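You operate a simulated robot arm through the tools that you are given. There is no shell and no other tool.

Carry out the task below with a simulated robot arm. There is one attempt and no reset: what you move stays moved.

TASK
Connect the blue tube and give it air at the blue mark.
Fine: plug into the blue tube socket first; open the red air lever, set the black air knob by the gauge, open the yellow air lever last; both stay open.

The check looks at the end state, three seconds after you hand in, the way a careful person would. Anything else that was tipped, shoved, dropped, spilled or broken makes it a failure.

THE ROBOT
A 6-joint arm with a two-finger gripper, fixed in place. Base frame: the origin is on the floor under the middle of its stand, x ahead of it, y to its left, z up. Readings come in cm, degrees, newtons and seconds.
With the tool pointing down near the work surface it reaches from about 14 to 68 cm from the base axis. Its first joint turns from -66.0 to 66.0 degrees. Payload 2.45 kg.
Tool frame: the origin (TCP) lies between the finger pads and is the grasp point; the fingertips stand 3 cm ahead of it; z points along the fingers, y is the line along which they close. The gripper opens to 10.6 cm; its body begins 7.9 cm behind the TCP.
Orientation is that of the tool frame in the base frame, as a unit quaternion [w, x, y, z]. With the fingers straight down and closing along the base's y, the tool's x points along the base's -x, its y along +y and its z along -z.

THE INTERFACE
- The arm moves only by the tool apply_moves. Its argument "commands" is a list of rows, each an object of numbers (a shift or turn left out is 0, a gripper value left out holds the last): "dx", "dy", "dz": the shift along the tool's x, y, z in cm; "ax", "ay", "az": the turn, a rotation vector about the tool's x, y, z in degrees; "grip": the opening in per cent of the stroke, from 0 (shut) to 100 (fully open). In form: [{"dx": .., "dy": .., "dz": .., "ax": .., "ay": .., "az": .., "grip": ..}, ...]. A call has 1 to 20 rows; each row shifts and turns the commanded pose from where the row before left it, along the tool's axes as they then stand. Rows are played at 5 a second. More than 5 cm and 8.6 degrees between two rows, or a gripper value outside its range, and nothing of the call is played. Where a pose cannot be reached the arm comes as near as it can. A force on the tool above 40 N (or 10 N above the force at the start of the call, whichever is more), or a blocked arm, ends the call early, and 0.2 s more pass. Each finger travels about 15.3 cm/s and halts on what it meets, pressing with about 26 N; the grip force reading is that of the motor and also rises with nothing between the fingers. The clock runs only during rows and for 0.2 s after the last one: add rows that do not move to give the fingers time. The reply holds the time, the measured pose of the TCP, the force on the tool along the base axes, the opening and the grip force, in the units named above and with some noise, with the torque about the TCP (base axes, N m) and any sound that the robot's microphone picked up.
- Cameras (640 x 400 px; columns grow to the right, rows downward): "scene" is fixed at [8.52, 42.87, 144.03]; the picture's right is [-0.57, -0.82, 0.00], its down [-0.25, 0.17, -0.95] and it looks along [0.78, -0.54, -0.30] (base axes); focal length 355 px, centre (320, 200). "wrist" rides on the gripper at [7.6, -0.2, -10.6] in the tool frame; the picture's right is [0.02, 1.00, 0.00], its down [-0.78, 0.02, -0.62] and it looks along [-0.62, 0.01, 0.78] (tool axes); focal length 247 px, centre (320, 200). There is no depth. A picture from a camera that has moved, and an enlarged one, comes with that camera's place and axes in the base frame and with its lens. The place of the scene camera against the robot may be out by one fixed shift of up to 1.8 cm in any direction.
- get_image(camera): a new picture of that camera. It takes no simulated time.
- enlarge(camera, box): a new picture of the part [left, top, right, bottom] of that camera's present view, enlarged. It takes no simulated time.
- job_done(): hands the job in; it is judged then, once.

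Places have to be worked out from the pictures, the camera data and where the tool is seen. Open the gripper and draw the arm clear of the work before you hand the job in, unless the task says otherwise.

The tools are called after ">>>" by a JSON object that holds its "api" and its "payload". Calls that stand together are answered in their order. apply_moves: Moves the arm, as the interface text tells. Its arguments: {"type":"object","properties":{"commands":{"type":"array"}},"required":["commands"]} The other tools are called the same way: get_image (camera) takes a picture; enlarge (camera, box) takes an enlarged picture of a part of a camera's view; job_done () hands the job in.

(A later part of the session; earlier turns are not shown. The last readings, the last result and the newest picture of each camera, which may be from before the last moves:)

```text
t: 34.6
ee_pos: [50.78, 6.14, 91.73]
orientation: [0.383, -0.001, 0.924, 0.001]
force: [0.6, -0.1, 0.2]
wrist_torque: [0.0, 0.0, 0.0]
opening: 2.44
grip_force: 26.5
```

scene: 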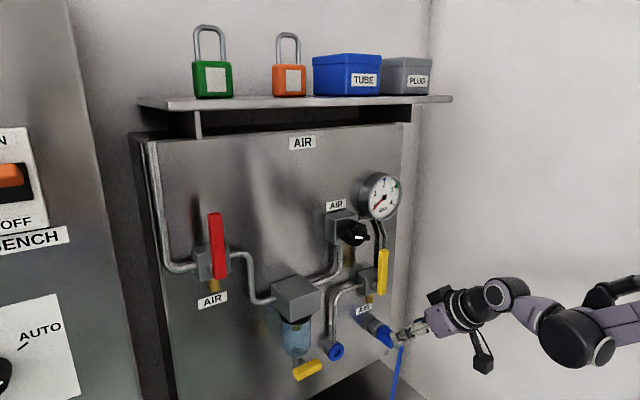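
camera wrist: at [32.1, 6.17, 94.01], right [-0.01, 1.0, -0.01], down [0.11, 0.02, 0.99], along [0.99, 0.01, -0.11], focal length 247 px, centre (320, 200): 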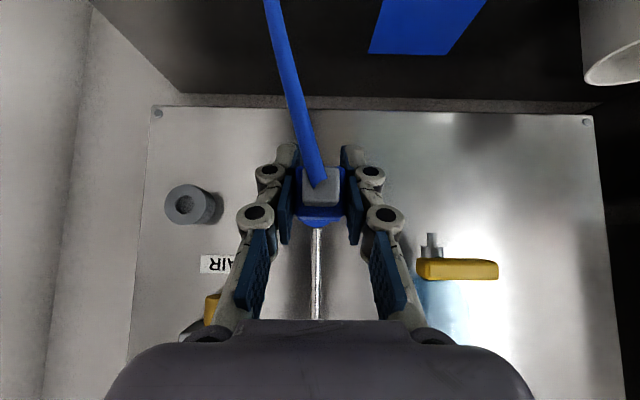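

The force vanished after the small raise. I push on in small +x steps until seated.

>>> {"api": "apply_moves", "payload": {"commands": [{"dx": -0.1, "dz": 0.1}, {"dx": -0.1, "dz": 0.1}, {"dx": -0.1, "dz": 0.1}, {}]}}

>>> {"api": "enlarge", "payload": {"camera": "scene", "box": [325, 330, 365, 370]}}

```text
t: 35.6
ee_pos: [51.05, 6.08, 91.64]
orientation: [0.382, -0.001, 0.924, 0.0]
force: [-15.3, -0.1, 2.0]
wrist_torque: [-0.02, -0.18, 0.04]
opening: 2.42
grip_force: 26.2
```

```text
10.00 times, centred on (345, 350) of scene
camera zoom: at [8.47, 42.87, 144.03], right [-0.57, -0.82, 0.0], down [-0.25, 0.17, -0.95], along [0.78, -0.54, -0.3], focal length 3554 px, centre (70, -1300)
```

zoom: 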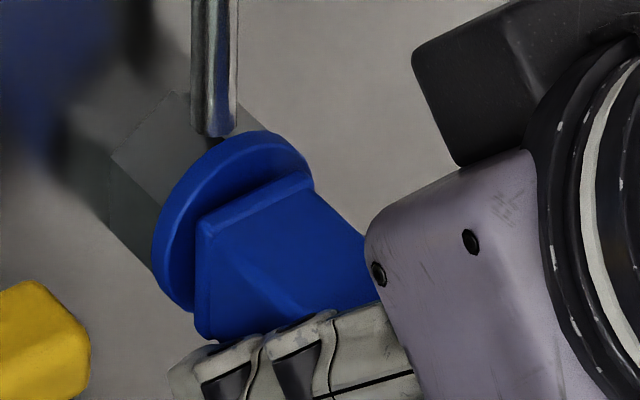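

Reaction is -15 N in x, so the flange is meeting the ring or a latch. I push a little further to make sure it is fully seated.

>>> {"api": "apply_moves", "payload": {"commands": [{"dx": -0.1, "dz": 0.1}, {"dx": -0.07, "dz": 0.07}, {}, {}]}}

>>> {"api": "enlarge", "payload": {"camera": "scene", "box": [325, 330, 365, 370]}}

>>> {"api": "enlarge", "payload": {"camera": "wrist", "box": [280, 160, 360, 240]}}

```text
t: 36.6
ee_pos: [51.23, 6.13, 91.64]
orientation: [0.382, 0.001, 0.924, -0.001]
force: [-22.0, -4.6, 1.8]
wrist_torque: [-0.03, 0.13, -0.09]
opening: 2.42
grip_force: 26.0
```

```text
10.00 times, centred on (345, 350) of scene
camera zoom: at [8.46, 42.86, 144.04], right [-0.57, -0.82, 0.0], down [-0.25, 0.17, -0.95], along [0.78, -0.54, -0.3], focal length 3554 px, centre (70, -1300)
```

zoom: 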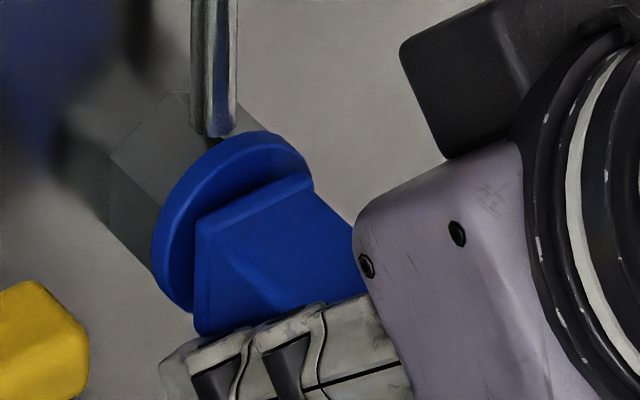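

```text
5.00 times, centred on (320, 200) of wrist
camera zoom: at [38.33, 6.19, 93.81], right [-0.01, 1.0, -0.02], down [0.12, 0.02, 0.99], along [0.99, 0.01, -0.12], focal length 1235 px, centre (320, 200)
```

zoom: 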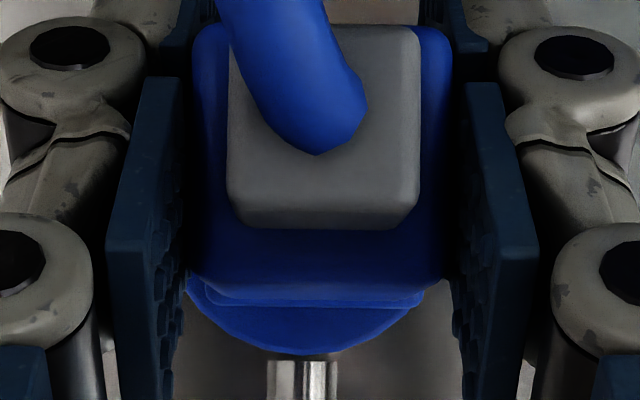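

The flange sits flush on the ring and did not move under 22 N (only the pads slid slightly), so the plug is seated. I relax the push, open the gripper a little and check that the plug stays.

>>> {"api": "apply_moves", "payload": {"commands": [{"dx": 0.05, "dz": -0.05}, {"grip": 30}, {"grip": 40}, {"grip": 50}, {}]}}

>>> {"api": "enlarge", "payload": {"camera": "scene", "box": [325, 330, 365, 370]}}

>>> {"api": "get_image", "payload": {"camera": "wrist"}}

```text
t: 37.8
ee_pos: [51.22, 6.14, 91.68]
orientation: [0.383, 0.0, 0.924, -0.001]
force: [-0.5, -0.9, 0.4]
wrist_torque: [0.04, 0.0, -0.03]
opening: 5.29
grip_force: 0.0
```

```text
10.00 times, centred on (345, 350) of scene
camera zoom: at [8.52, 42.87, 144.03], right [-0.57, -0.82, 0.0], down [-0.25, 0.17, -0.95], along [0.78, -0.54, -0.3], focal length 3554 px, centre (70, -1300)
```

zoom: 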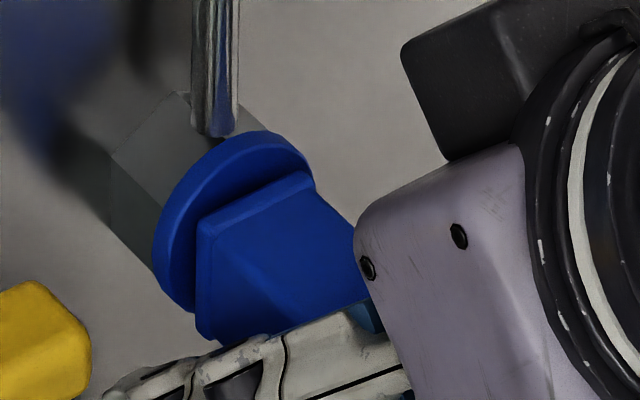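

```text
taken
camera wrist: at [38.32, 6.22, 93.78], right [-0.01, 1.0, -0.02], down [0.11, 0.02, 0.99], along [0.99, 0.01, -0.11], focal length 247 px, centre (320, 200)
```

wrist: 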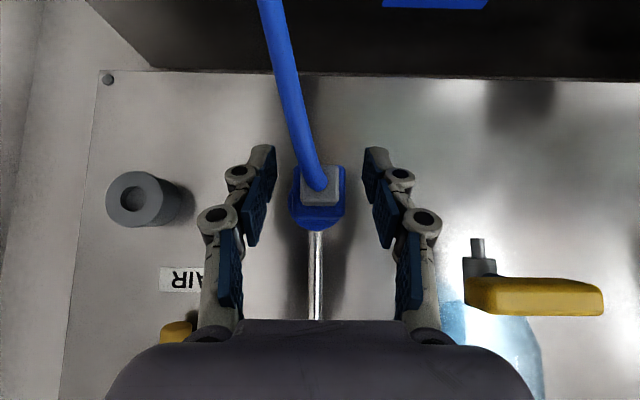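

The plug stays in the socket after release. I retreat along the tool axis and inspect it from farther back.

>>> {"api": "apply_moves", "payload": {"commands": [{"dz": -2}, {"dz": -2.5}, {"dz": -3}, {"dz": -3}, {"dz": -3}, {}]}}

>>> {"api": "get_image", "payload": {"camera": "wrist"}}

>>> {"api": "enlarge", "payload": {"camera": "scene", "box": [310, 310, 400, 380]}}

```text
t: 39.2
ee_pos: [41.69, 6.06, 101.4]
orientation: [0.382, 0.0, 0.924, 0.0]
force: [-0.2, -0.6, -0.3]
wrist_torque: [0.03, 0.02, 0.0]
opening: 5.29
grip_force: 0.1
```

```text
taken
camera wrist: at [28.74, 6.11, 103.56], right [-0.01, 1.0, -0.02], down [0.11, 0.02, 0.99], along [0.99, 0.01, -0.11], focal length 247 px, centre (320, 200)
```

wrist: 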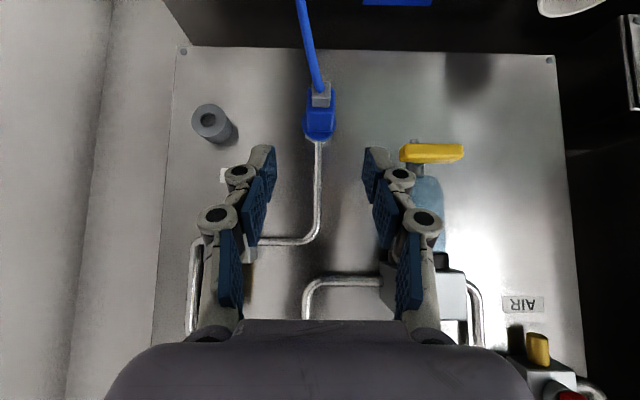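

```text
5.71 times, centred on (355, 345) of scene
camera zoom: at [8.52, 42.87, 144.03], right [-0.57, -0.82, 0.0], down [-0.25, 0.17, -0.95], along [0.78, -0.54, -0.3], focal length 2031 px, centre (120, -629)
```

zoom: 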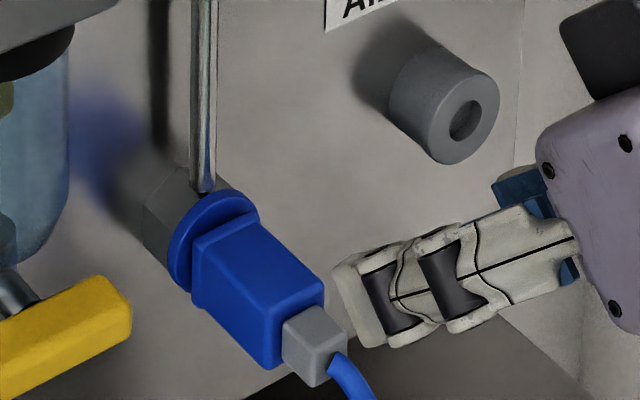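

The blue tube's plug is seated flush in the blue socket. The red lever comes next; I estimate it at x of 52.6, y of 29.3, from z of 117.5 to 127.4 with its pivot near z of 119. I move back and up to look at it square on.

>>> {"api": "apply_moves", "payload": {"commands": [{"dx": -1.6, "dy": 3, "dz": -2.43}, {"dx": -1.6, "dy": 3, "dz": -2.43}, {"dx": -1.6, "dy": 3, "dz": -2.43}, {"dx": -1.6, "dy": 3, "dz": -2.43}, {"dx": -1.6, "dy": 3, "dz": -2.43}, {"dx": -1.6, "dy": 3, "dz": -2.43}, {"dx": -1.6, "dy": 3, "dz": -2.43, "grip": 0}, {}]}}

>>> {"api": "get_image", "payload": {"camera": "wrist"}}

>>> {"api": "get_image", "payload": {"camera": "scene"}}

```text
t: 41.0
ee_pos: [37.61, 27.1, 121.36]
orientation: [0.383, 0.0, 0.924, 0.0]
force: [0.5, -0.6, -1.4]
wrist_torque: [0.05, -0.01, 0.01]
opening: 0.0
grip_force: 25.8
```

```text
taken
camera wrist: at [24.78, 27.17, 123.53], right [-0.01, 1.0, -0.02], down [0.11, 0.02, 0.99], along [0.99, 0.01, -0.11], focal length 247 px, centre (320, 200)
```

wrist: 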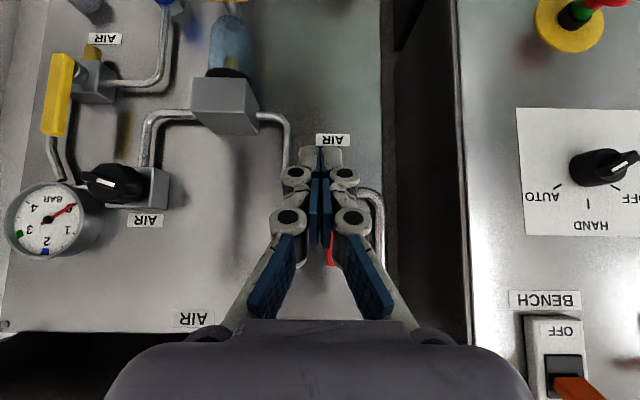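

```text
taken
```

scene: 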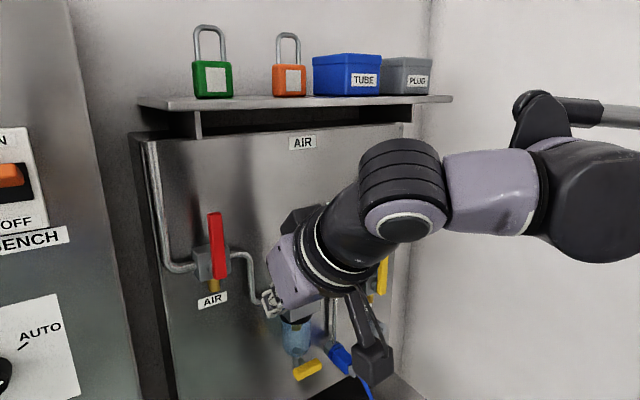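

The closed fingers hide the lever from the wrist camera. I open them in free space to see it between.

>>> {"api": "apply_moves", "payload": {"commands": [{"grip": 80}, {}, {}, {}]}}

>>> {"api": "get_image", "payload": {"camera": "wrist"}}

>>> {"api": "enlarge", "payload": {"camera": "wrist", "box": [250, 120, 400, 300]}}

>>> {"api": "enlarge", "payload": {"camera": "scene", "box": [140, 190, 270, 320]}}

```text
t: 42.0
ee_pos: [37.84, 27.13, 121.32]
orientation: [0.383, 0.0, 0.924, 0.0]
force: [-0.4, -0.2, -0.5]
wrist_torque: [0.0, 0.01, 0.03]
opening: 8.47
grip_force: 0.0
```

```text
taken
camera wrist: at [24.79, 27.13, 123.49], right [-0.01, 1.0, -0.02], down [0.11, 0.02, 0.99], along [0.99, 0.01, -0.11], focal length 247 px, centre (320, 200)
```

wrist: 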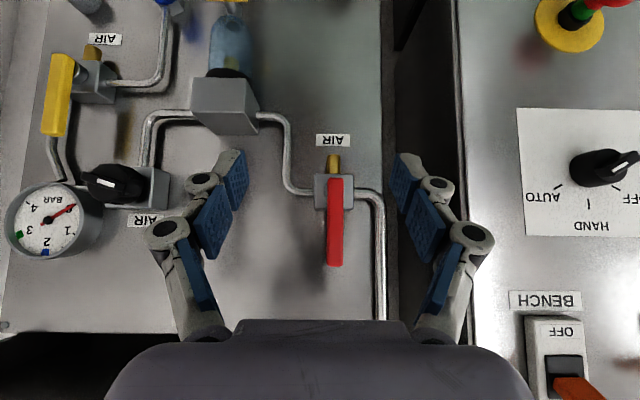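

```text
2.22 times, centred on (325, 210) of wrist
camera zoom: at [24.79, 27.13, 123.49], right [-0.01, 1.0, -0.02], down [0.11, 0.02, 0.99], along [0.99, 0.01, -0.11], focal length 549 px, centre (309, 178)
```

zoom: 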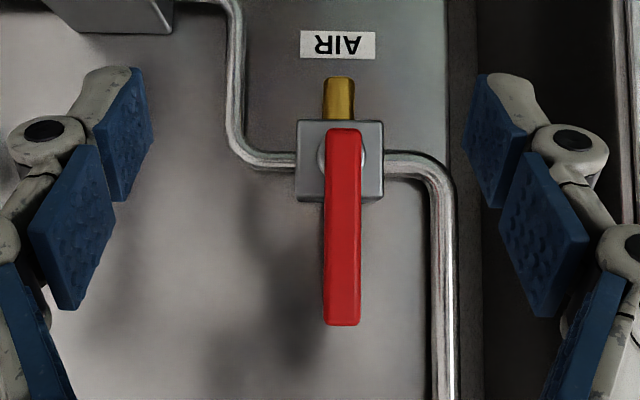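

```text
3.08 times, centred on (205, 255) of scene
camera zoom: at [8.52, 42.87, 144.03], right [-0.57, -0.82, 0.0], down [-0.25, 0.17, -0.95], along [0.78, -0.54, -0.3], focal length 1094 px, centre (674, 31)
```

zoom: 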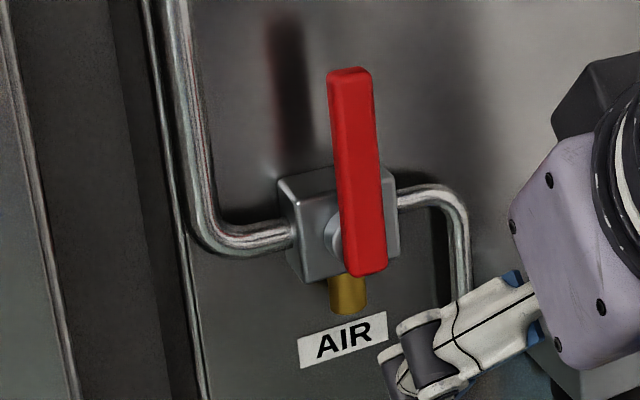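

The lever spans z = 117.8–127.6 at y = 29.13, with pivot near (29.1, 119.3); the pipe is horizontal so the lever must go horizontal. I close the fingers and turn the tool fully horizontal in free space to use it as a pushing rod.

>>> {"api": "apply_moves", "payload": {"commands": [{"dx": -1.4, "dz": 1.4, "dy": -1.0, "grip": 0}, {"dx": -1.4, "dz": 1.4, "dy": -1.0}, {"ay": -7.5}, {"ay": -7.5}, {"ay": -7.5}, {"ay": -7.5}, {"ay": -7.5}, {"ay": -7.5}, {}]}}

>>> {"api": "get_image", "payload": {"camera": "wrist"}}

>>> {"api": "get_image", "payload": {"camera": "scene"}}

```text
t: 44.0
ee_pos: [41.67, 25.04, 121.3]
orientation: [0.708, 0.0, 0.707, 0.0]
force: [-0.5, -0.6, -0.5]
wrist_torque: [0.0, -0.02, -0.03]
opening: 0.02
grip_force: 26.0
```

```text
taken
camera wrist: at [30.95, 25.18, 113.62], right [0.0, 1.0, -0.02], down [-0.62, 0.02, 0.78], along [0.78, 0.01, 0.62], focal length 247 px, centre (320, 200)
```

wrist: 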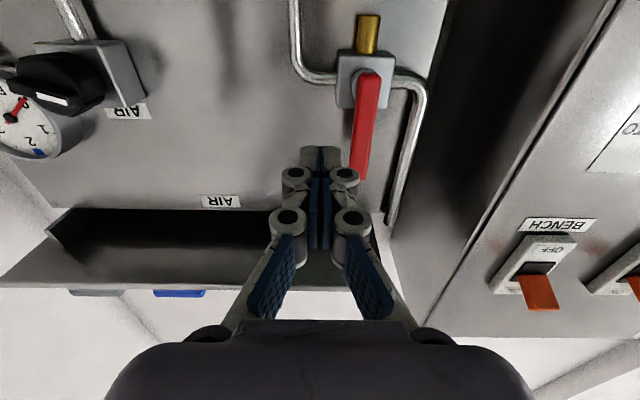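

```text
taken
```

scene: 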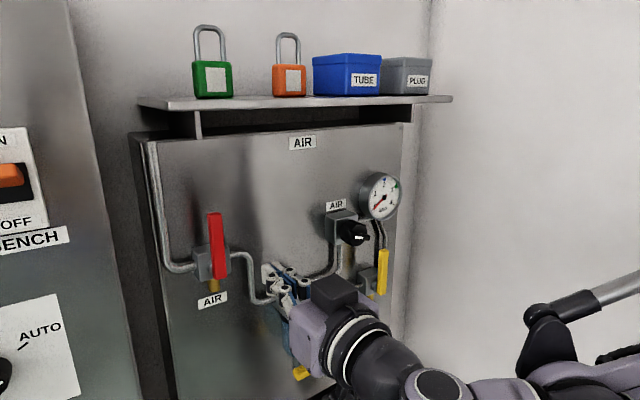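

The tool is now a horizontal rod. I raise to z of 125.5 and move forward beside the lever, on its -y side, to test turning it towards +y (counter-clockwise, the usual opening direction).

>>> {"api": "apply_moves", "payload": {"commands": [{"dx": -2.1}, {"dx": -2.1}, {"dz": 2.3}, {"dz": 2.3}, {"dz": 2.3}, {"dz": 2.3}, {}]}}

>>> {"api": "get_image", "payload": {"camera": "wrist"}}

>>> {"api": "enlarge", "payload": {"camera": "scene", "box": [140, 170, 300, 310]}}

```text
t: 45.6
ee_pos: [50.86, 25.12, 125.27]
orientation: [0.707, 0.0, 0.707, 0.0]
force: [0.4, -0.8, 0.3]
wrist_torque: [0.03, -0.03, -0.05]
opening: 0.0
grip_force: 25.5
```

```text
taken
camera wrist: at [40.24, 25.15, 117.65], right [0.0, 1.0, -0.02], down [-0.62, 0.02, 0.78], along [0.78, 0.01, 0.62], focal length 247 px, centre (320, 200)
```

wrist: 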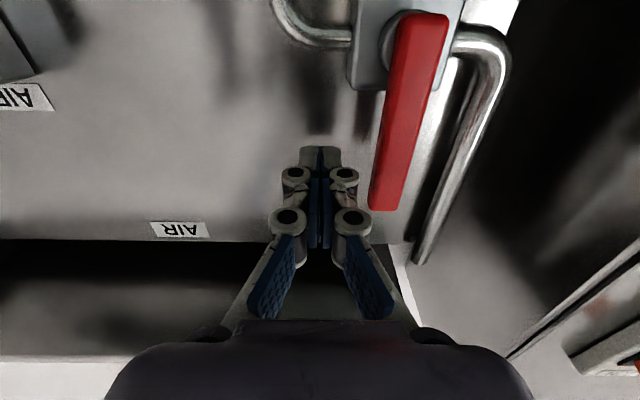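

```text
2.86 times, centred on (220, 240) of scene
camera zoom: at [8.52, 42.87, 144.03], right [-0.57, -0.82, 0.0], down [-0.25, 0.17, -0.95], along [0.78, -0.54, -0.3], focal length 1016 px, centre (606, 86)
```

zoom: 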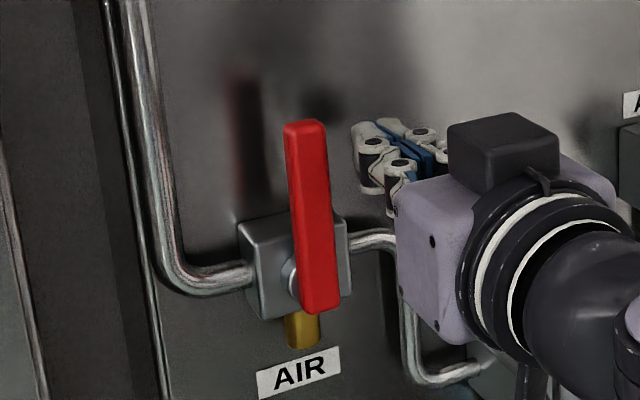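

The rod is beside the lever's upper part, about 1.8 cm away. I push gently towards +y in small steps.

>>> {"api": "apply_moves", "payload": {"commands": [{"dy": 0.5}, {"dy": 0.5}, {"dy": 0.4}, {"dy": 0.3}, {"dy": 0.3}, {"dy": 0.3}, {}]}}

>>> {"api": "enlarge", "payload": {"camera": "scene", "box": [140, 170, 300, 310]}}

```text
t: 47.2
ee_pos: [50.86, 26.76, 125.42]
orientation: [0.707, 0.008, 0.707, -0.008]
force: [-9.5, -36.6, 5.4]
wrist_torque: [0.09, -0.02, -0.07]
opening: 0.0
grip_force: 25.7
```

```text
2.86 times, centred on (220, 240) of scene
camera zoom: at [8.48, 42.72, 144.08], right [-0.57, -0.82, 0.0], down [-0.25, 0.17, -0.95], along [0.78, -0.54, -0.3], focal length 1016 px, centre (606, 86)
```

zoom: 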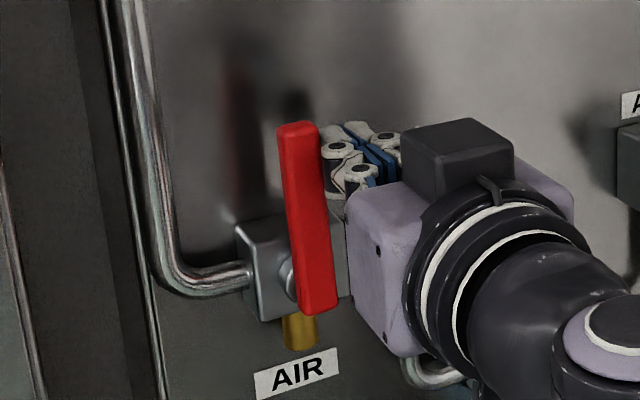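

The lever does not yield towards +y (37 N and no motion), so that is its closed stop. I back off, retreat, and go round to its +y side to turn it towards -y.

>>> {"api": "apply_moves", "payload": {"commands": [{"dy": -0.6}, {"dy": -0.8}, {"dz": -2.5}, {"dz": -2.5}, {"dy": 2.0}, {"dy": 2.0}, {"dy": 2.0}, {"dy": 1.4}, {}]}}

>>> {"api": "get_image", "payload": {"camera": "wrist"}}

>>> {"api": "enlarge", "payload": {"camera": "scene", "box": [140, 170, 300, 310]}}

```text
t: 49.2
ee_pos: [45.84, 33.44, 125.51]
orientation: [0.707, 0.001, 0.707, -0.001]
force: [0.4, 0.0, 0.3]
wrist_torque: [0.01, 0.0, 0.02]
opening: 0.0
grip_force: 25.8
```

```text
taken
camera wrist: at [35.14, 33.45, 117.92], right [0.0, 1.0, -0.02], down [-0.62, 0.02, 0.78], along [0.78, 0.01, 0.62], focal length 247 px, centre (320, 200)
```

wrist: 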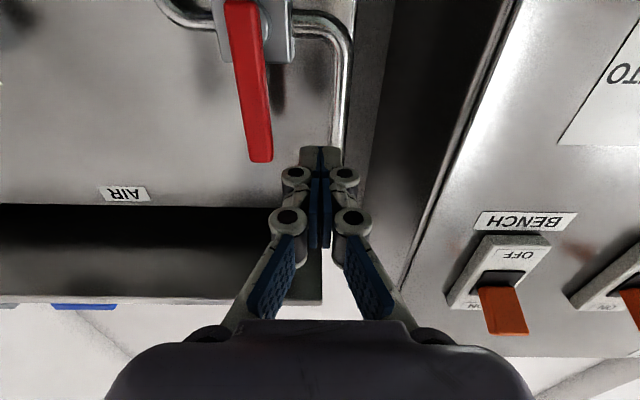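

```text
2.86 times, centred on (220, 240) of scene
camera zoom: at [8.52, 42.87, 144.03], right [-0.57, -0.82, 0.0], down [-0.25, 0.17, -0.95], along [0.78, -0.54, -0.3], focal length 1016 px, centre (606, 86)
```

zoom: 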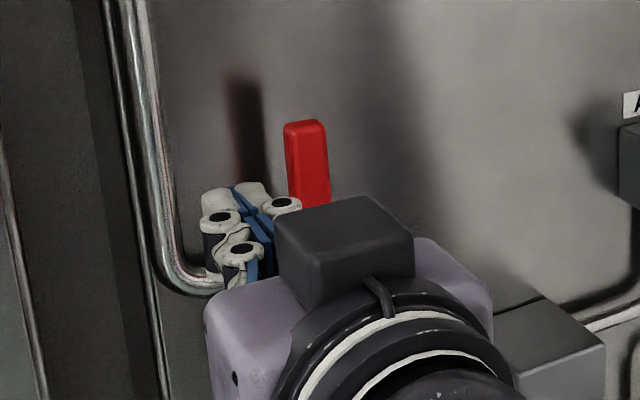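

The rod is on the lever's +y side with clearance. I go forward 5 cm and push gently towards -y.

>>> {"api": "apply_moves", "payload": {"commands": [{"dz": 2.5}, {"dz": 2.5}, {}, {"dy": -0.5}, {"dy": -0.5}, {"dy": -0.4}, {"dy": -0.3}, {"dy": -0.3}, {"dy": -0.3}, {}]}}

>>> {"api": "enlarge", "payload": {"camera": "scene", "box": [140, 170, 300, 310]}}

>>> {"api": "get_image", "payload": {"camera": "wrist"}}

```text
t: 51.4
ee_pos: [50.79, 31.15, 125.4]
orientation: [0.707, 0.0, 0.707, -0.001]
force: [-1.1, 1.7, -0.1]
wrist_torque: [-0.04, 0.01, 0.01]
opening: 0.01
grip_force: 26.4
```

```text
2.86 times, centred on (220, 240) of scene
camera zoom: at [8.51, 42.87, 144.03], right [-0.57, -0.82, 0.0], down [-0.25, 0.17, -0.95], along [0.78, -0.54, -0.3], focal length 1016 px, centre (606, 86)
```

zoom: 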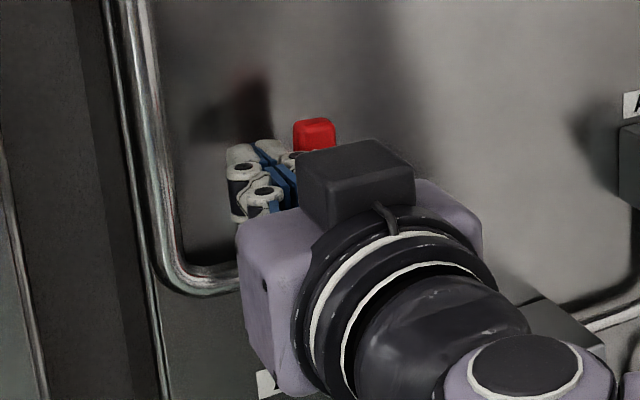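

```text
taken
camera wrist: at [40.16, 31.13, 117.79], right [0.0, 1.0, -0.02], down [-0.62, 0.02, 0.78], along [0.78, 0.01, 0.62], focal length 247 px, centre (320, 200)
```

wrist: 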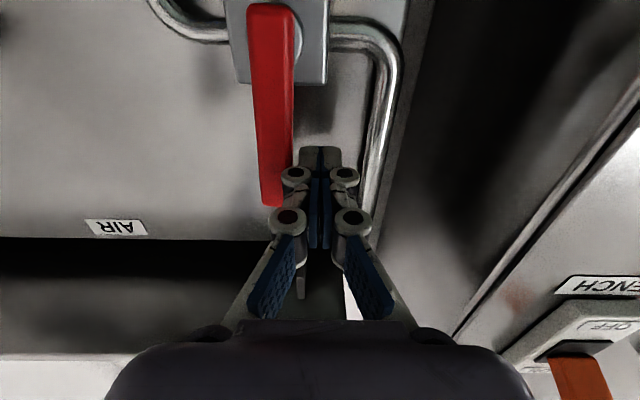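

The lever moves freely in the -y direction (under 2 N). I follow the arc around its pivot to about 45 degrees first.

>>> {"api": "apply_moves", "payload": {"commands": [{"dy": -0.8, "dx": -0.17}, {"dy": -0.8, "dx": -0.16}, {"dy": -0.84, "dx": 0.05}, {"dy": -0.84, "dx": 0.05}, {"dy": -0.8, "dx": 0.26}, {"dy": -0.8, "dx": 0.27}, {}]}}

>>> {"api": "get_image", "payload": {"camera": "wrist"}}

>>> {"api": "enlarge", "payload": {"camera": "scene", "box": [140, 170, 300, 310]}}

```text
t: 53.0
ee_pos: [50.67, 26.15, 125.15]
orientation: [0.707, 0.0, 0.707, 0.0]
force: [0.1, -0.3, 0.2]
wrist_torque: [-0.03, -0.01, 0.02]
opening: 0.0
grip_force: 25.6
```

```text
taken
camera wrist: at [40.07, 26.18, 117.48], right [0.0, 1.0, -0.02], down [-0.62, 0.02, 0.78], along [0.78, 0.01, 0.62], focal length 247 px, centre (320, 200)
```

wrist: 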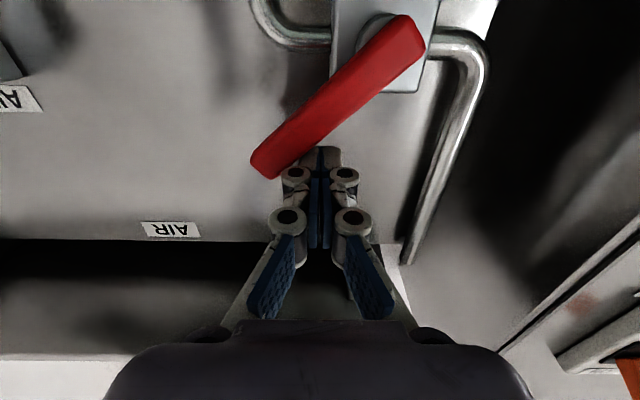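

```text
2.86 times, centred on (220, 240) of scene
camera zoom: at [8.52, 42.87, 144.03], right [-0.57, -0.82, 0.0], down [-0.25, 0.17, -0.95], along [0.78, -0.54, -0.3], focal length 1016 px, centre (606, 86)
```

zoom: 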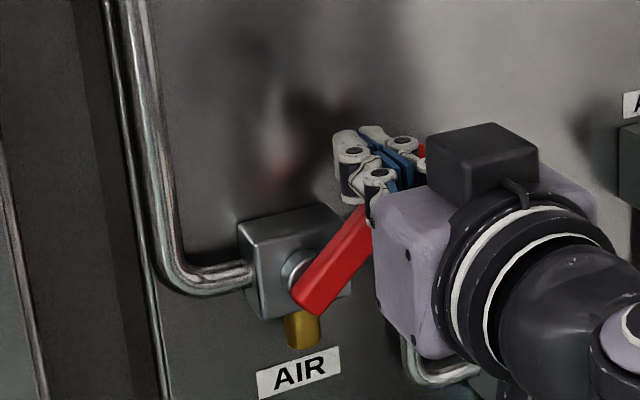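

The lever is at about 50 degrees and follows easily. I continue the arc downward towards horizontal.

>>> {"api": "apply_moves", "payload": {"commands": [{"dy": -0.7, "dx": 0.45}, {"dy": -0.7, "dx": 0.5}, {"dy": -0.56, "dx": 0.6}, {"dy": -0.56, "dx": 0.65}, {"dy": -0.35, "dx": 0.5}, {}]}}

>>> {"api": "get_image", "payload": {"camera": "wrist"}}

>>> {"api": "enlarge", "payload": {"camera": "scene", "box": [140, 170, 300, 310]}}

```text
t: 54.4
ee_pos: [50.63, 23.3, 122.36]
orientation: [0.707, 0.0, 0.707, 0.0]
force: [0.0, -0.3, 0.0]
wrist_torque: [-0.02, -0.02, 0.0]
opening: 0.0
grip_force: 25.7
```

```text
taken
camera wrist: at [40.05, 23.35, 114.79], right [0.0, 1.0, -0.02], down [-0.62, 0.02, 0.78], along [0.78, 0.01, 0.62], focal length 247 px, centre (320, 200)
```

wrist: 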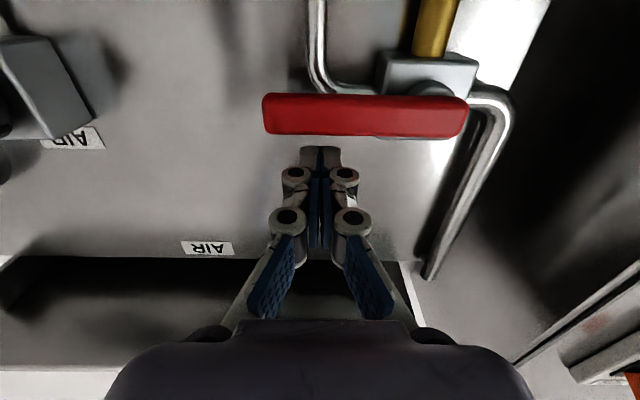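

```text
2.86 times, centred on (220, 240) of scene
camera zoom: at [8.52, 42.87, 144.03], right [-0.57, -0.82, 0.0], down [-0.25, 0.17, -0.95], along [0.78, -0.54, -0.3], focal length 1016 px, centre (606, 86)
```

zoom: 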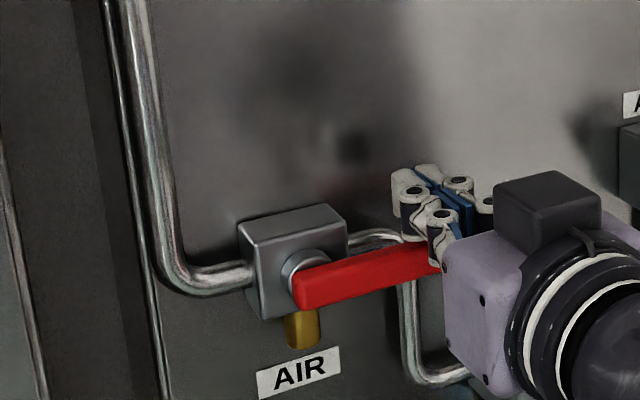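

The lever is now horizontal along the pipe, already ahead of the finger. I press down gently to confirm that it rests on its stop.

>>> {"api": "apply_moves", "payload": {"commands": [{"dx": 0.3}, {"dx": 0.3}, {"dx": 0.2}, {"dx": 0.2}, {}]}}

>>> {"api": "enlarge", "payload": {"camera": "scene", "box": [140, 170, 300, 310]}}

>>> {"api": "enlarge", "payload": {"camera": "scene", "box": [340, 160, 420, 230]}}

```text
t: 55.6
ee_pos: [50.75, 23.46, 121.38]
orientation: [0.707, 0.0, 0.707, 0.0]
force: [0.2, -0.6, 0.3]
wrist_torque: [0.04, -0.02, 0.0]
opening: 0.0
grip_force: 26.3
```

```text
2.86 times, centred on (220, 240) of scene
camera zoom: at [8.52, 42.87, 144.03], right [-0.57, -0.82, 0.0], down [-0.25, 0.17, -0.95], along [0.78, -0.54, -0.3], focal length 1016 px, centre (606, 86)
```

zoom: 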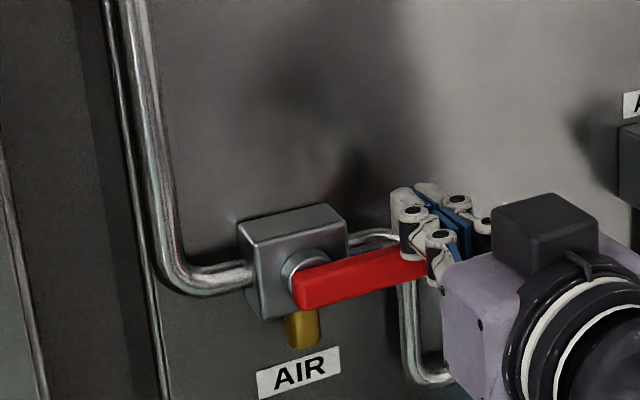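

```text
5.71 times, centred on (380, 195) of scene
camera zoom: at [8.52, 42.87, 144.03], right [-0.57, -0.82, 0.0], down [-0.25, 0.17, -0.95], along [0.78, -0.54, -0.3], focal length 2031 px, centre (-23, 229)
```

zoom: 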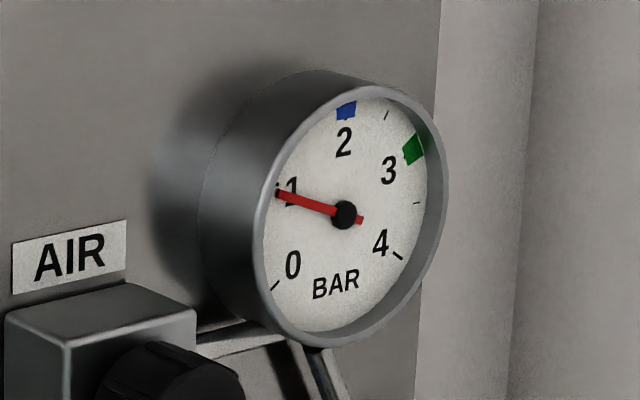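

Air has reached the gauge: it reads about 1 bar, and the blue mark is at 2. I press down slightly more to be sure the red lever is on its stop, since there is still no contact force.

>>> {"api": "apply_moves", "payload": {"commands": [{"dx": 0.2}, {"dx": 0.2}, {"dx": 0.1}, {}]}}

>>> {"api": "get_image", "payload": {"camera": "wrist"}}

```text
t: 56.6
ee_pos: [50.63, 23.3, 121.02]
orientation: [0.707, 0.0, 0.707, 0.0]
force: [-2.6, -0.8, 8.9]
wrist_torque: [0.05, -0.1, -0.01]
opening: 0.6
grip_force: 28.9
```

```text
taken
camera wrist: at [40.12, 23.36, 113.35], right [0.0, 1.0, -0.02], down [-0.62, 0.02, 0.78], along [0.78, 0.01, 0.62], focal length 247 px, centre (320, 200)
```

wrist: 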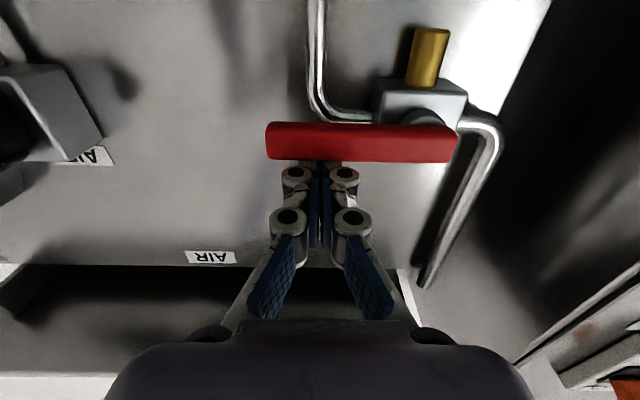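

The red lever sits on its stop (8.9 N upward reaction) and is open. I lift off, retreat, and go in front of the regulator knob, estimated near [50.6, 5.2, 119].

>>> {"api": "apply_moves", "payload": {"commands": [{"dx": -0.8}, {"dz": -3}, {"dz": -4}, {"dz": -4}, {"dy": -4}, {"dy": -4}, {"dy": -4}, {"dy": -4}, {"dy": -2.2, "dx": 2.5, "grip": 60}, {}, {}]}}

>>> {"api": "get_image", "payload": {"camera": "wrist"}}

>>> {"api": "get_image", "payload": {"camera": "scene"}}

```text
t: 59.0
ee_pos: [39.82, 5.06, 118.85]
orientation: [0.707, 0.0, 0.707, 0.0]
force: [0.0, 0.0, -0.7]
wrist_torque: [0.05, 0.02, -0.02]
opening: 6.35
grip_force: 0.1
```

```text
taken
camera wrist: at [29.17, 5.08, 111.25], right [0.0, 1.0, -0.02], down [-0.62, 0.02, 0.78], along [0.78, 0.01, 0.62], focal length 247 px, centre (320, 200)
```

wrist: 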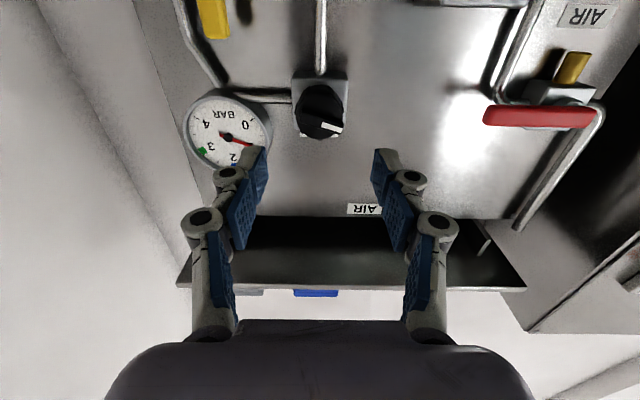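

```text
taken
```

scene: 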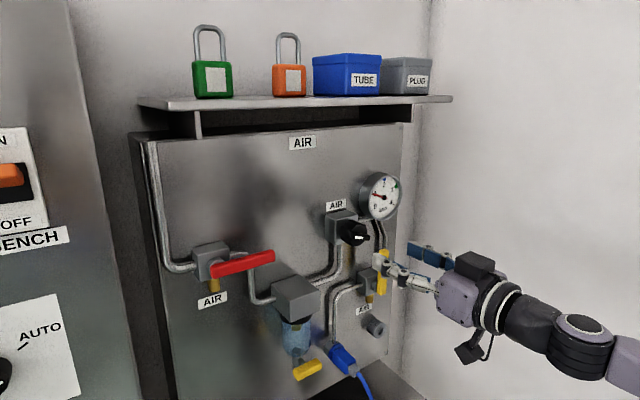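

>>> {"api": "enlarge", "payload": {"camera": "wrist", "box": [270, 60, 370, 160]}}

>>> {"api": "enlarge", "payload": {"camera": "scene", "box": [310, 160, 420, 260]}}

```text
4.00 times, centred on (320, 110) of wrist
camera zoom: at [29.17, 5.08, 111.25], right [0.0, 1.0, -0.02], down [-0.62, 0.02, 0.78], along [0.78, 0.01, 0.62], focal length 988 px, centre (320, 560)
```

zoom: 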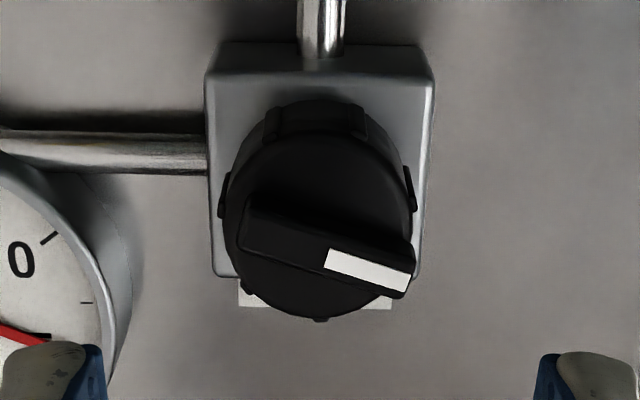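

```text
4.00 times, centred on (365, 210) of scene
camera zoom: at [8.52, 42.87, 144.03], right [-0.57, -0.82, 0.0], down [-0.25, 0.17, -0.95], along [0.78, -0.54, -0.3], focal length 1422 px, centre (140, 160)
```

zoom: 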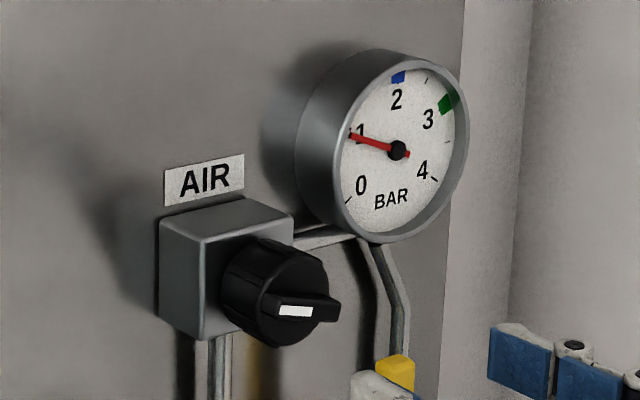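

The knob's axis is near y = 5.1, z = 119.05 with its front at x of about 51; disc diameter about 4.2 cm. I advance with the fingers open around its rim, stopping to check alignment halfway.

>>> {"api": "apply_moves", "payload": {"commands": [{"dx": -0.2, "dz": 2}, {"dz": 2}, {"dz": 2}, {}]}}

>>> {"api": "get_image", "payload": {"camera": "wrist"}}

>>> {"api": "enlarge", "payload": {"camera": "scene", "box": [310, 160, 420, 260]}}

```text
t: 60.0
ee_pos: [45.73, 5.3, 119.18]
orientation: [0.707, 0.0, 0.707, 0.0]
force: [-0.3, -0.6, 0.5]
wrist_torque: [0.0, 0.02, 0.0]
opening: 6.36
grip_force: 0.0
```

```text
taken
camera wrist: at [35.19, 5.24, 111.6], right [0.0, 1.0, -0.02], down [-0.62, 0.02, 0.78], along [0.78, 0.01, 0.62], focal length 247 px, centre (320, 200)
```

wrist: 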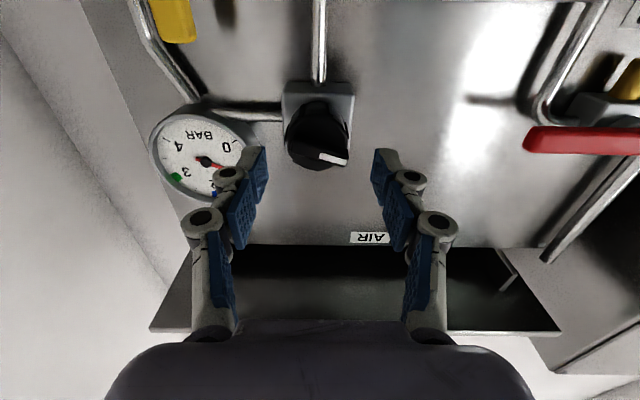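

```text
4.00 times, centred on (365, 210) of scene
camera zoom: at [8.52, 42.87, 144.03], right [-0.57, -0.82, 0.0], down [-0.25, 0.17, -0.95], along [0.78, -0.54, -0.3], focal length 1422 px, centre (140, 160)
```

zoom: 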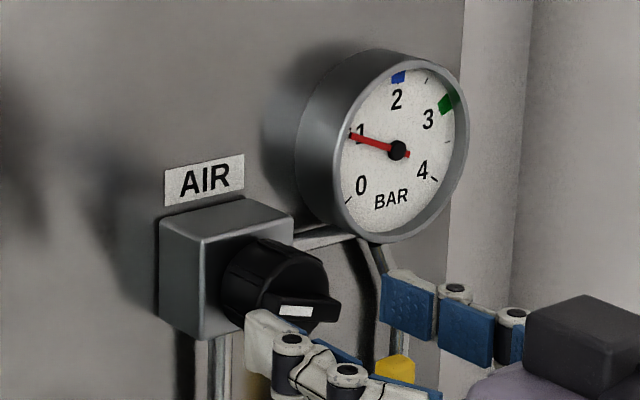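

I enlarge the wrist view to verify the knob's axis against the gripper's centre before going around it.

>>> {"api": "enlarge", "payload": {"camera": "wrist", "box": [240, 70, 400, 220]}}

```text
2.67 times, centred on (320, 145) of wrist
camera zoom: at [35.19, 5.24, 111.6], right [0.0, 1.0, -0.02], down [-0.62, 0.02, 0.78], along [0.78, 0.01, 0.62], focal length 659 px, centre (320, 347)
```

zoom: 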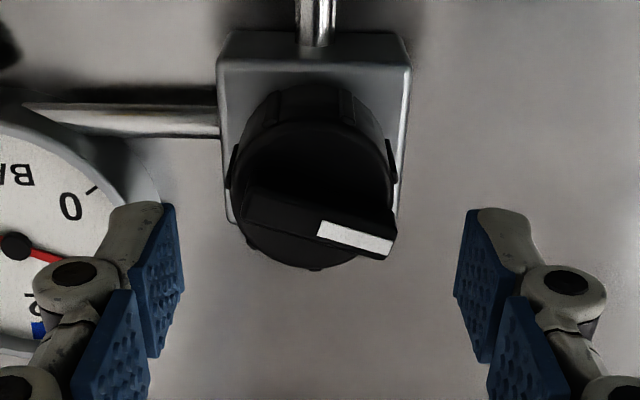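

The knob's axis checks out at about y = 5.1, z = 119.1. I shift slightly and advance so that the fingertips reach about 1.5 cm past the knob's face.

>>> {"api": "apply_moves", "payload": {"commands": [{"dx": 0.08, "dy": -0.1, "dz": 1.2}, {"dz": 1.2}, {"dz": 0.6}, {"dz": 0.6}, {}]}}

>>> {"api": "enlarge", "payload": {"camera": "wrist", "box": [200, 70, 440, 260]}}

>>> {"api": "enlarge", "payload": {"camera": "scene", "box": [310, 160, 420, 260]}}

```text
t: 61.2
ee_pos: [49.48, 5.13, 119.25]
orientation: [0.707, 0.001, 0.708, -0.001]
force: [0.5, 0.0, 0.2]
wrist_torque: [0.01, -0.02, 0.01]
opening: 6.37
grip_force: 0.1
```

```text
2.11 times, centred on (320, 165) of wrist
camera zoom: at [38.89, 5.15, 111.64], right [0.0, 1.0, -0.02], down [-0.62, 0.02, 0.78], along [0.78, 0.01, 0.62], focal length 520 px, centre (320, 274)
```

zoom: 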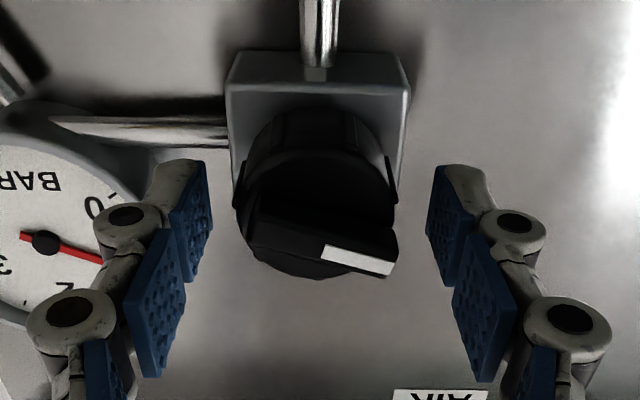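

```text
4.00 times, centred on (365, 210) of scene
camera zoom: at [8.52, 42.87, 144.03], right [-0.57, -0.82, 0.0], down [-0.25, 0.17, -0.95], along [0.78, -0.54, -0.3], focal length 1422 px, centre (140, 160)
```

zoom: 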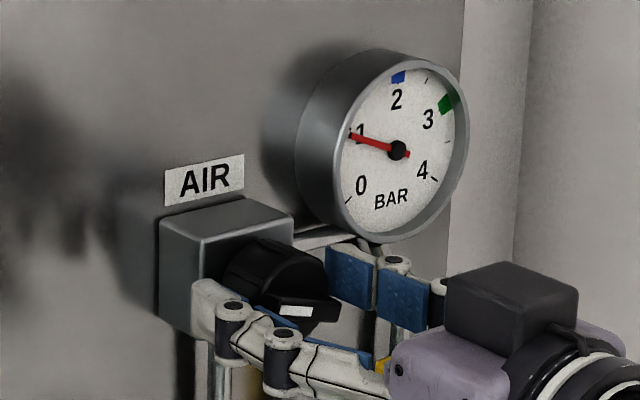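

The fingers straddle the knob rim properly. I close on it and watch the gauge.

>>> {"api": "apply_moves", "payload": {"commands": [{"grip": 45}, {"grip": 30}, {"grip": 10}, {}, {}]}}

>>> {"api": "enlarge", "payload": {"camera": "wrist", "box": [200, 70, 440, 260]}}

>>> {"api": "enlarge", "payload": {"camera": "scene", "box": [310, 160, 420, 260]}}

```text
t: 62.4
ee_pos: [49.54, 4.95, 119.24]
orientation: [0.707, 0.002, 0.707, -0.001]
force: [-2.4, -8.7, -1.7]
wrist_torque: [0.0, 0.07, -0.81]
opening: 4.11
grip_force: 44.6
```

```text
2.11 times, centred on (320, 165) of wrist
camera zoom: at [38.87, 5.08, 111.65], right [0.0, 1.0, -0.02], down [-0.62, 0.02, 0.78], along [0.78, 0.01, 0.62], focal length 520 px, centre (320, 274)
```

zoom: 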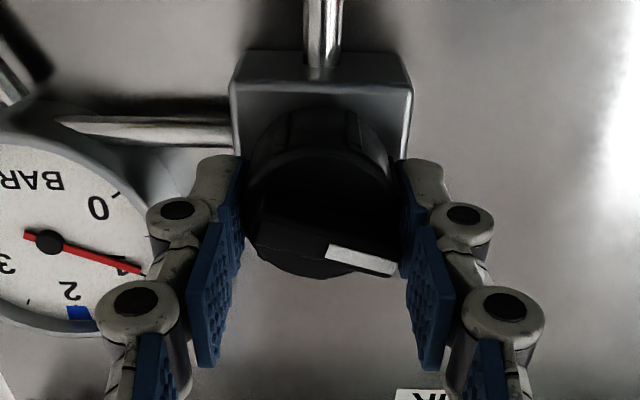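

```text
4.00 times, centred on (365, 210) of scene
camera zoom: at [8.51, 42.84, 144.04], right [-0.57, -0.82, 0.0], down [-0.25, 0.17, -0.95], along [0.78, -0.54, -0.3], focal length 1422 px, centre (140, 160)
```

zoom: 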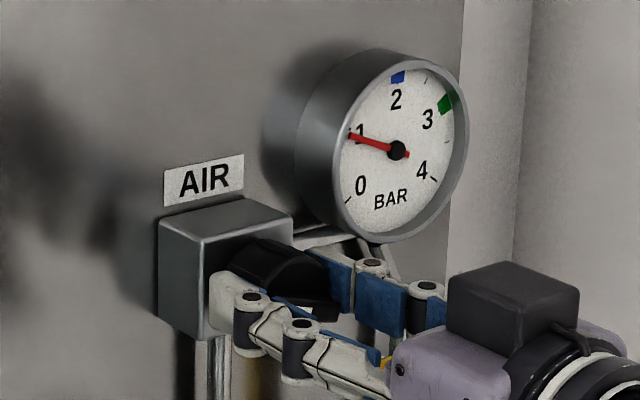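

Gripped at 4.1 cm with a small side force; I shift 0.1 cm in -y to relieve it, then turn clockwise (as seen from the front) by 12 degrees to test the effect.

>>> {"api": "apply_moves", "payload": {"commands": [{"dy": -0.1}, {"az": 4}, {"az": 4}, {"az": 4}, {}]}}

>>> {"api": "enlarge", "payload": {"camera": "scene", "box": [310, 160, 420, 260]}}

>>> {"api": "enlarge", "payload": {"camera": "wrist", "box": [140, 70, 440, 260]}}

```text
t: 63.6
ee_pos: [49.51, 4.95, 119.27]
orientation: [0.703, 0.074, 0.704, 0.074]
force: [20.3, -5.6, -25.9]
wrist_torque: [-0.02, 0.81, -0.59]
opening: 4.11
grip_force: 44.9
```

```text
4.00 times, centred on (365, 210) of scene
camera zoom: at [8.64, 42.85, 144.03], right [-0.57, -0.82, 0.0], down [-0.25, 0.17, -0.95], along [0.78, -0.54, -0.3], focal length 1422 px, centre (140, 160)
```

zoom: 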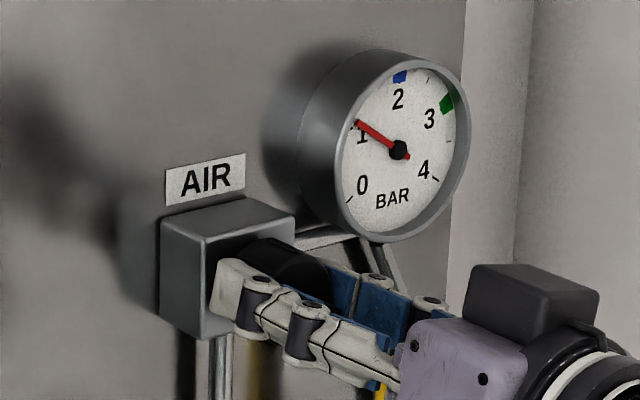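

```text
2.11 times, centred on (290, 165) of wrist
camera zoom: at [38.86, 6.6, 111.8], right [0.0, 0.98, 0.19], down [-0.62, -0.15, 0.77], along [0.78, -0.12, 0.61], focal length 520 px, centre (383, 274)
```

zoom: 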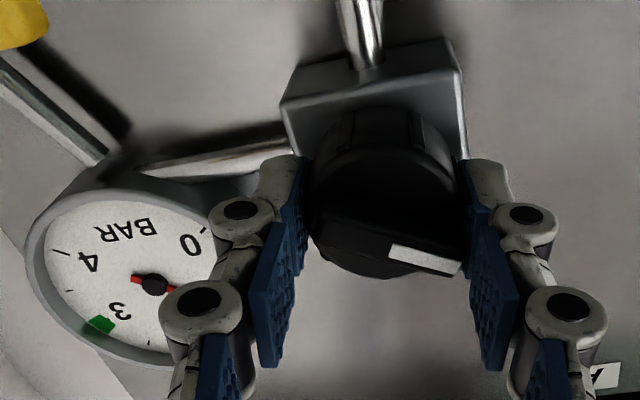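

Clockwise raises the pressure (needle from 1.0 to about 1.2). The force readings show that the tool sits a bit high of the knob's axis, so I shift it down 0.15 cm and slightly in to relieve it.

>>> {"api": "apply_moves", "payload": {"commands": [{"dx": 0.15, "dy": -0.03, "dz": 0.08}, {}, {}]}}

```text
t: 64.4
ee_pos: [49.46, 5.09, 119.35]
orientation: [0.704, 0.073, 0.703, 0.072]
force: [2.6, -6.7, 31.2]
wrist_torque: [0.0, -0.62, -0.75]
opening: 4.13
grip_force: 45.5
```

That overshot (now +31 N in z); the contact is stiff, so half the shift is right. I go back up by 0.08 cm.

>>> {"api": "apply_moves", "payload": {"commands": [{"dx": -0.08, "dy": 0.01}, {}, {}]}}

```text
t: 65.2
ee_pos: [49.52, 4.92, 119.27]
orientation: [0.703, 0.076, 0.703, 0.073]
force: [18.9, -6.8, 26.2]
wrist_torque: [0.02, -0.48, -0.67]
opening: 4.15
grip_force: 45.0
```

The contact is stick-slipping, so I release, let the arm settle free, and re-measure the centring before gripping again.

>>> {"api": "apply_moves", "payload": {"commands": [{"grip": 50}, {"grip": 50}, {}, {}]}}

>>> {"api": "apply_moves", "payload": {"commands": [{}]}}

>>> {"api": "enlarge", "payload": {"camera": "wrist", "box": [200, 70, 440, 260]}}

>>> {"api": "enlarge", "payload": {"camera": "scene", "box": [310, 160, 420, 260]}}

```text
t: 66.2
ee_pos: [49.44, 5.03, 119.32]
orientation: [0.703, 0.074, 0.703, 0.074]
force: [1.1, -0.5, 0.4]
wrist_torque: [-0.01, 0.01, 0.01]
opening: 5.31
grip_force: 0.1
```

```text
t: 66.6
ee_pos: [49.49, 5.03, 119.22]
orientation: [0.703, 0.074, 0.703, 0.074]
force: [0.1, 0.1, -0.1]
wrist_torque: [0.01, 0.0, 0.01]
opening: 5.29
grip_force: 0.1
```

```text
2.11 times, centred on (320, 165) of wrist
camera zoom: at [38.8, 6.61, 111.73], right [0.0, 0.98, 0.19], down [-0.62, -0.15, 0.77], along [0.78, -0.12, 0.61], focal length 520 px, centre (320, 274)
```

zoom: 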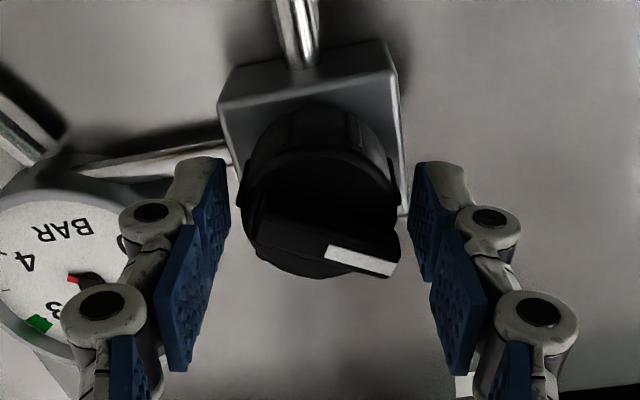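

```text
4.00 times, centred on (365, 210) of scene
camera zoom: at [8.52, 42.87, 144.03], right [-0.57, -0.82, 0.0], down [-0.25, 0.17, -0.95], along [0.78, -0.54, -0.3], focal length 1422 px, centre (140, 160)
```

zoom: 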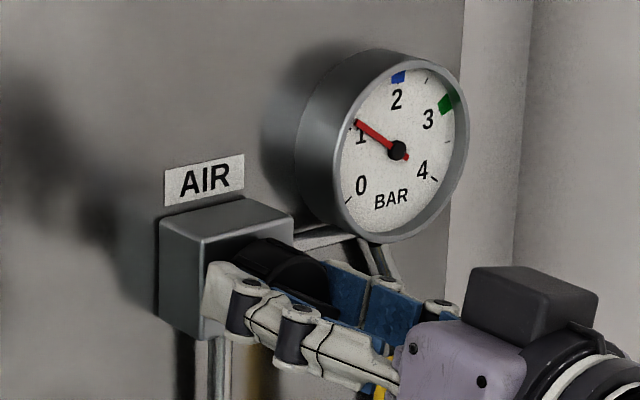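

The knob holds its setting (about 1.2 bar) and the fingers are centred on it. I grip again and turn about 20 degrees further clockwise.

>>> {"api": "apply_moves", "payload": {"commands": [{"grip": 30}, {"grip": 10}, {}, {"az": 5}, {"az": 5}, {"az": 5}, {"az": 5}, {}]}}

>>> {"api": "enlarge", "payload": {"camera": "scene", "box": [310, 160, 420, 260]}}

```text
t: 68.4
ee_pos: [49.39, 4.91, 119.32]
orientation: [0.679, 0.195, 0.68, 0.195]
force: [-5.5, -4.1, -33.5]
wrist_torque: [-0.04, 0.74, -1.0]
opening: 4.16
grip_force: 45.4
```

```text
4.00 times, centred on (365, 210) of scene
camera zoom: at [8.56, 42.86, 144.03], right [-0.57, -0.82, 0.0], down [-0.25, 0.17, -0.95], along [0.78, -0.54, -0.3], focal length 1422 px, centre (140, 160)
```

zoom: 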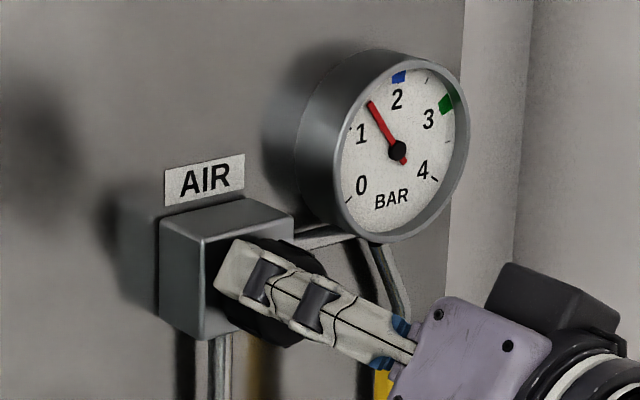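

Needle is now at about 1.5. I release to relax the side load, shift 0.1 cm down while free, regrip and turn another 20 degrees.

>>> {"api": "apply_moves", "payload": {"commands": [{"grip": 50}, {"grip": 50}, {"dx": 0.085, "dy": -0.053}, {}, {"grip": 30}, {"grip": 10}, {}, {}]}}

```text
t: 70.2
ee_pos: [49.39, 5.04, 119.07]
orientation: [0.68, 0.194, 0.68, 0.195]
force: [-4.3, -0.9, -1.9]
wrist_torque: [0.02, 0.3, -0.51]
opening: 4.12
grip_force: 45.4
```

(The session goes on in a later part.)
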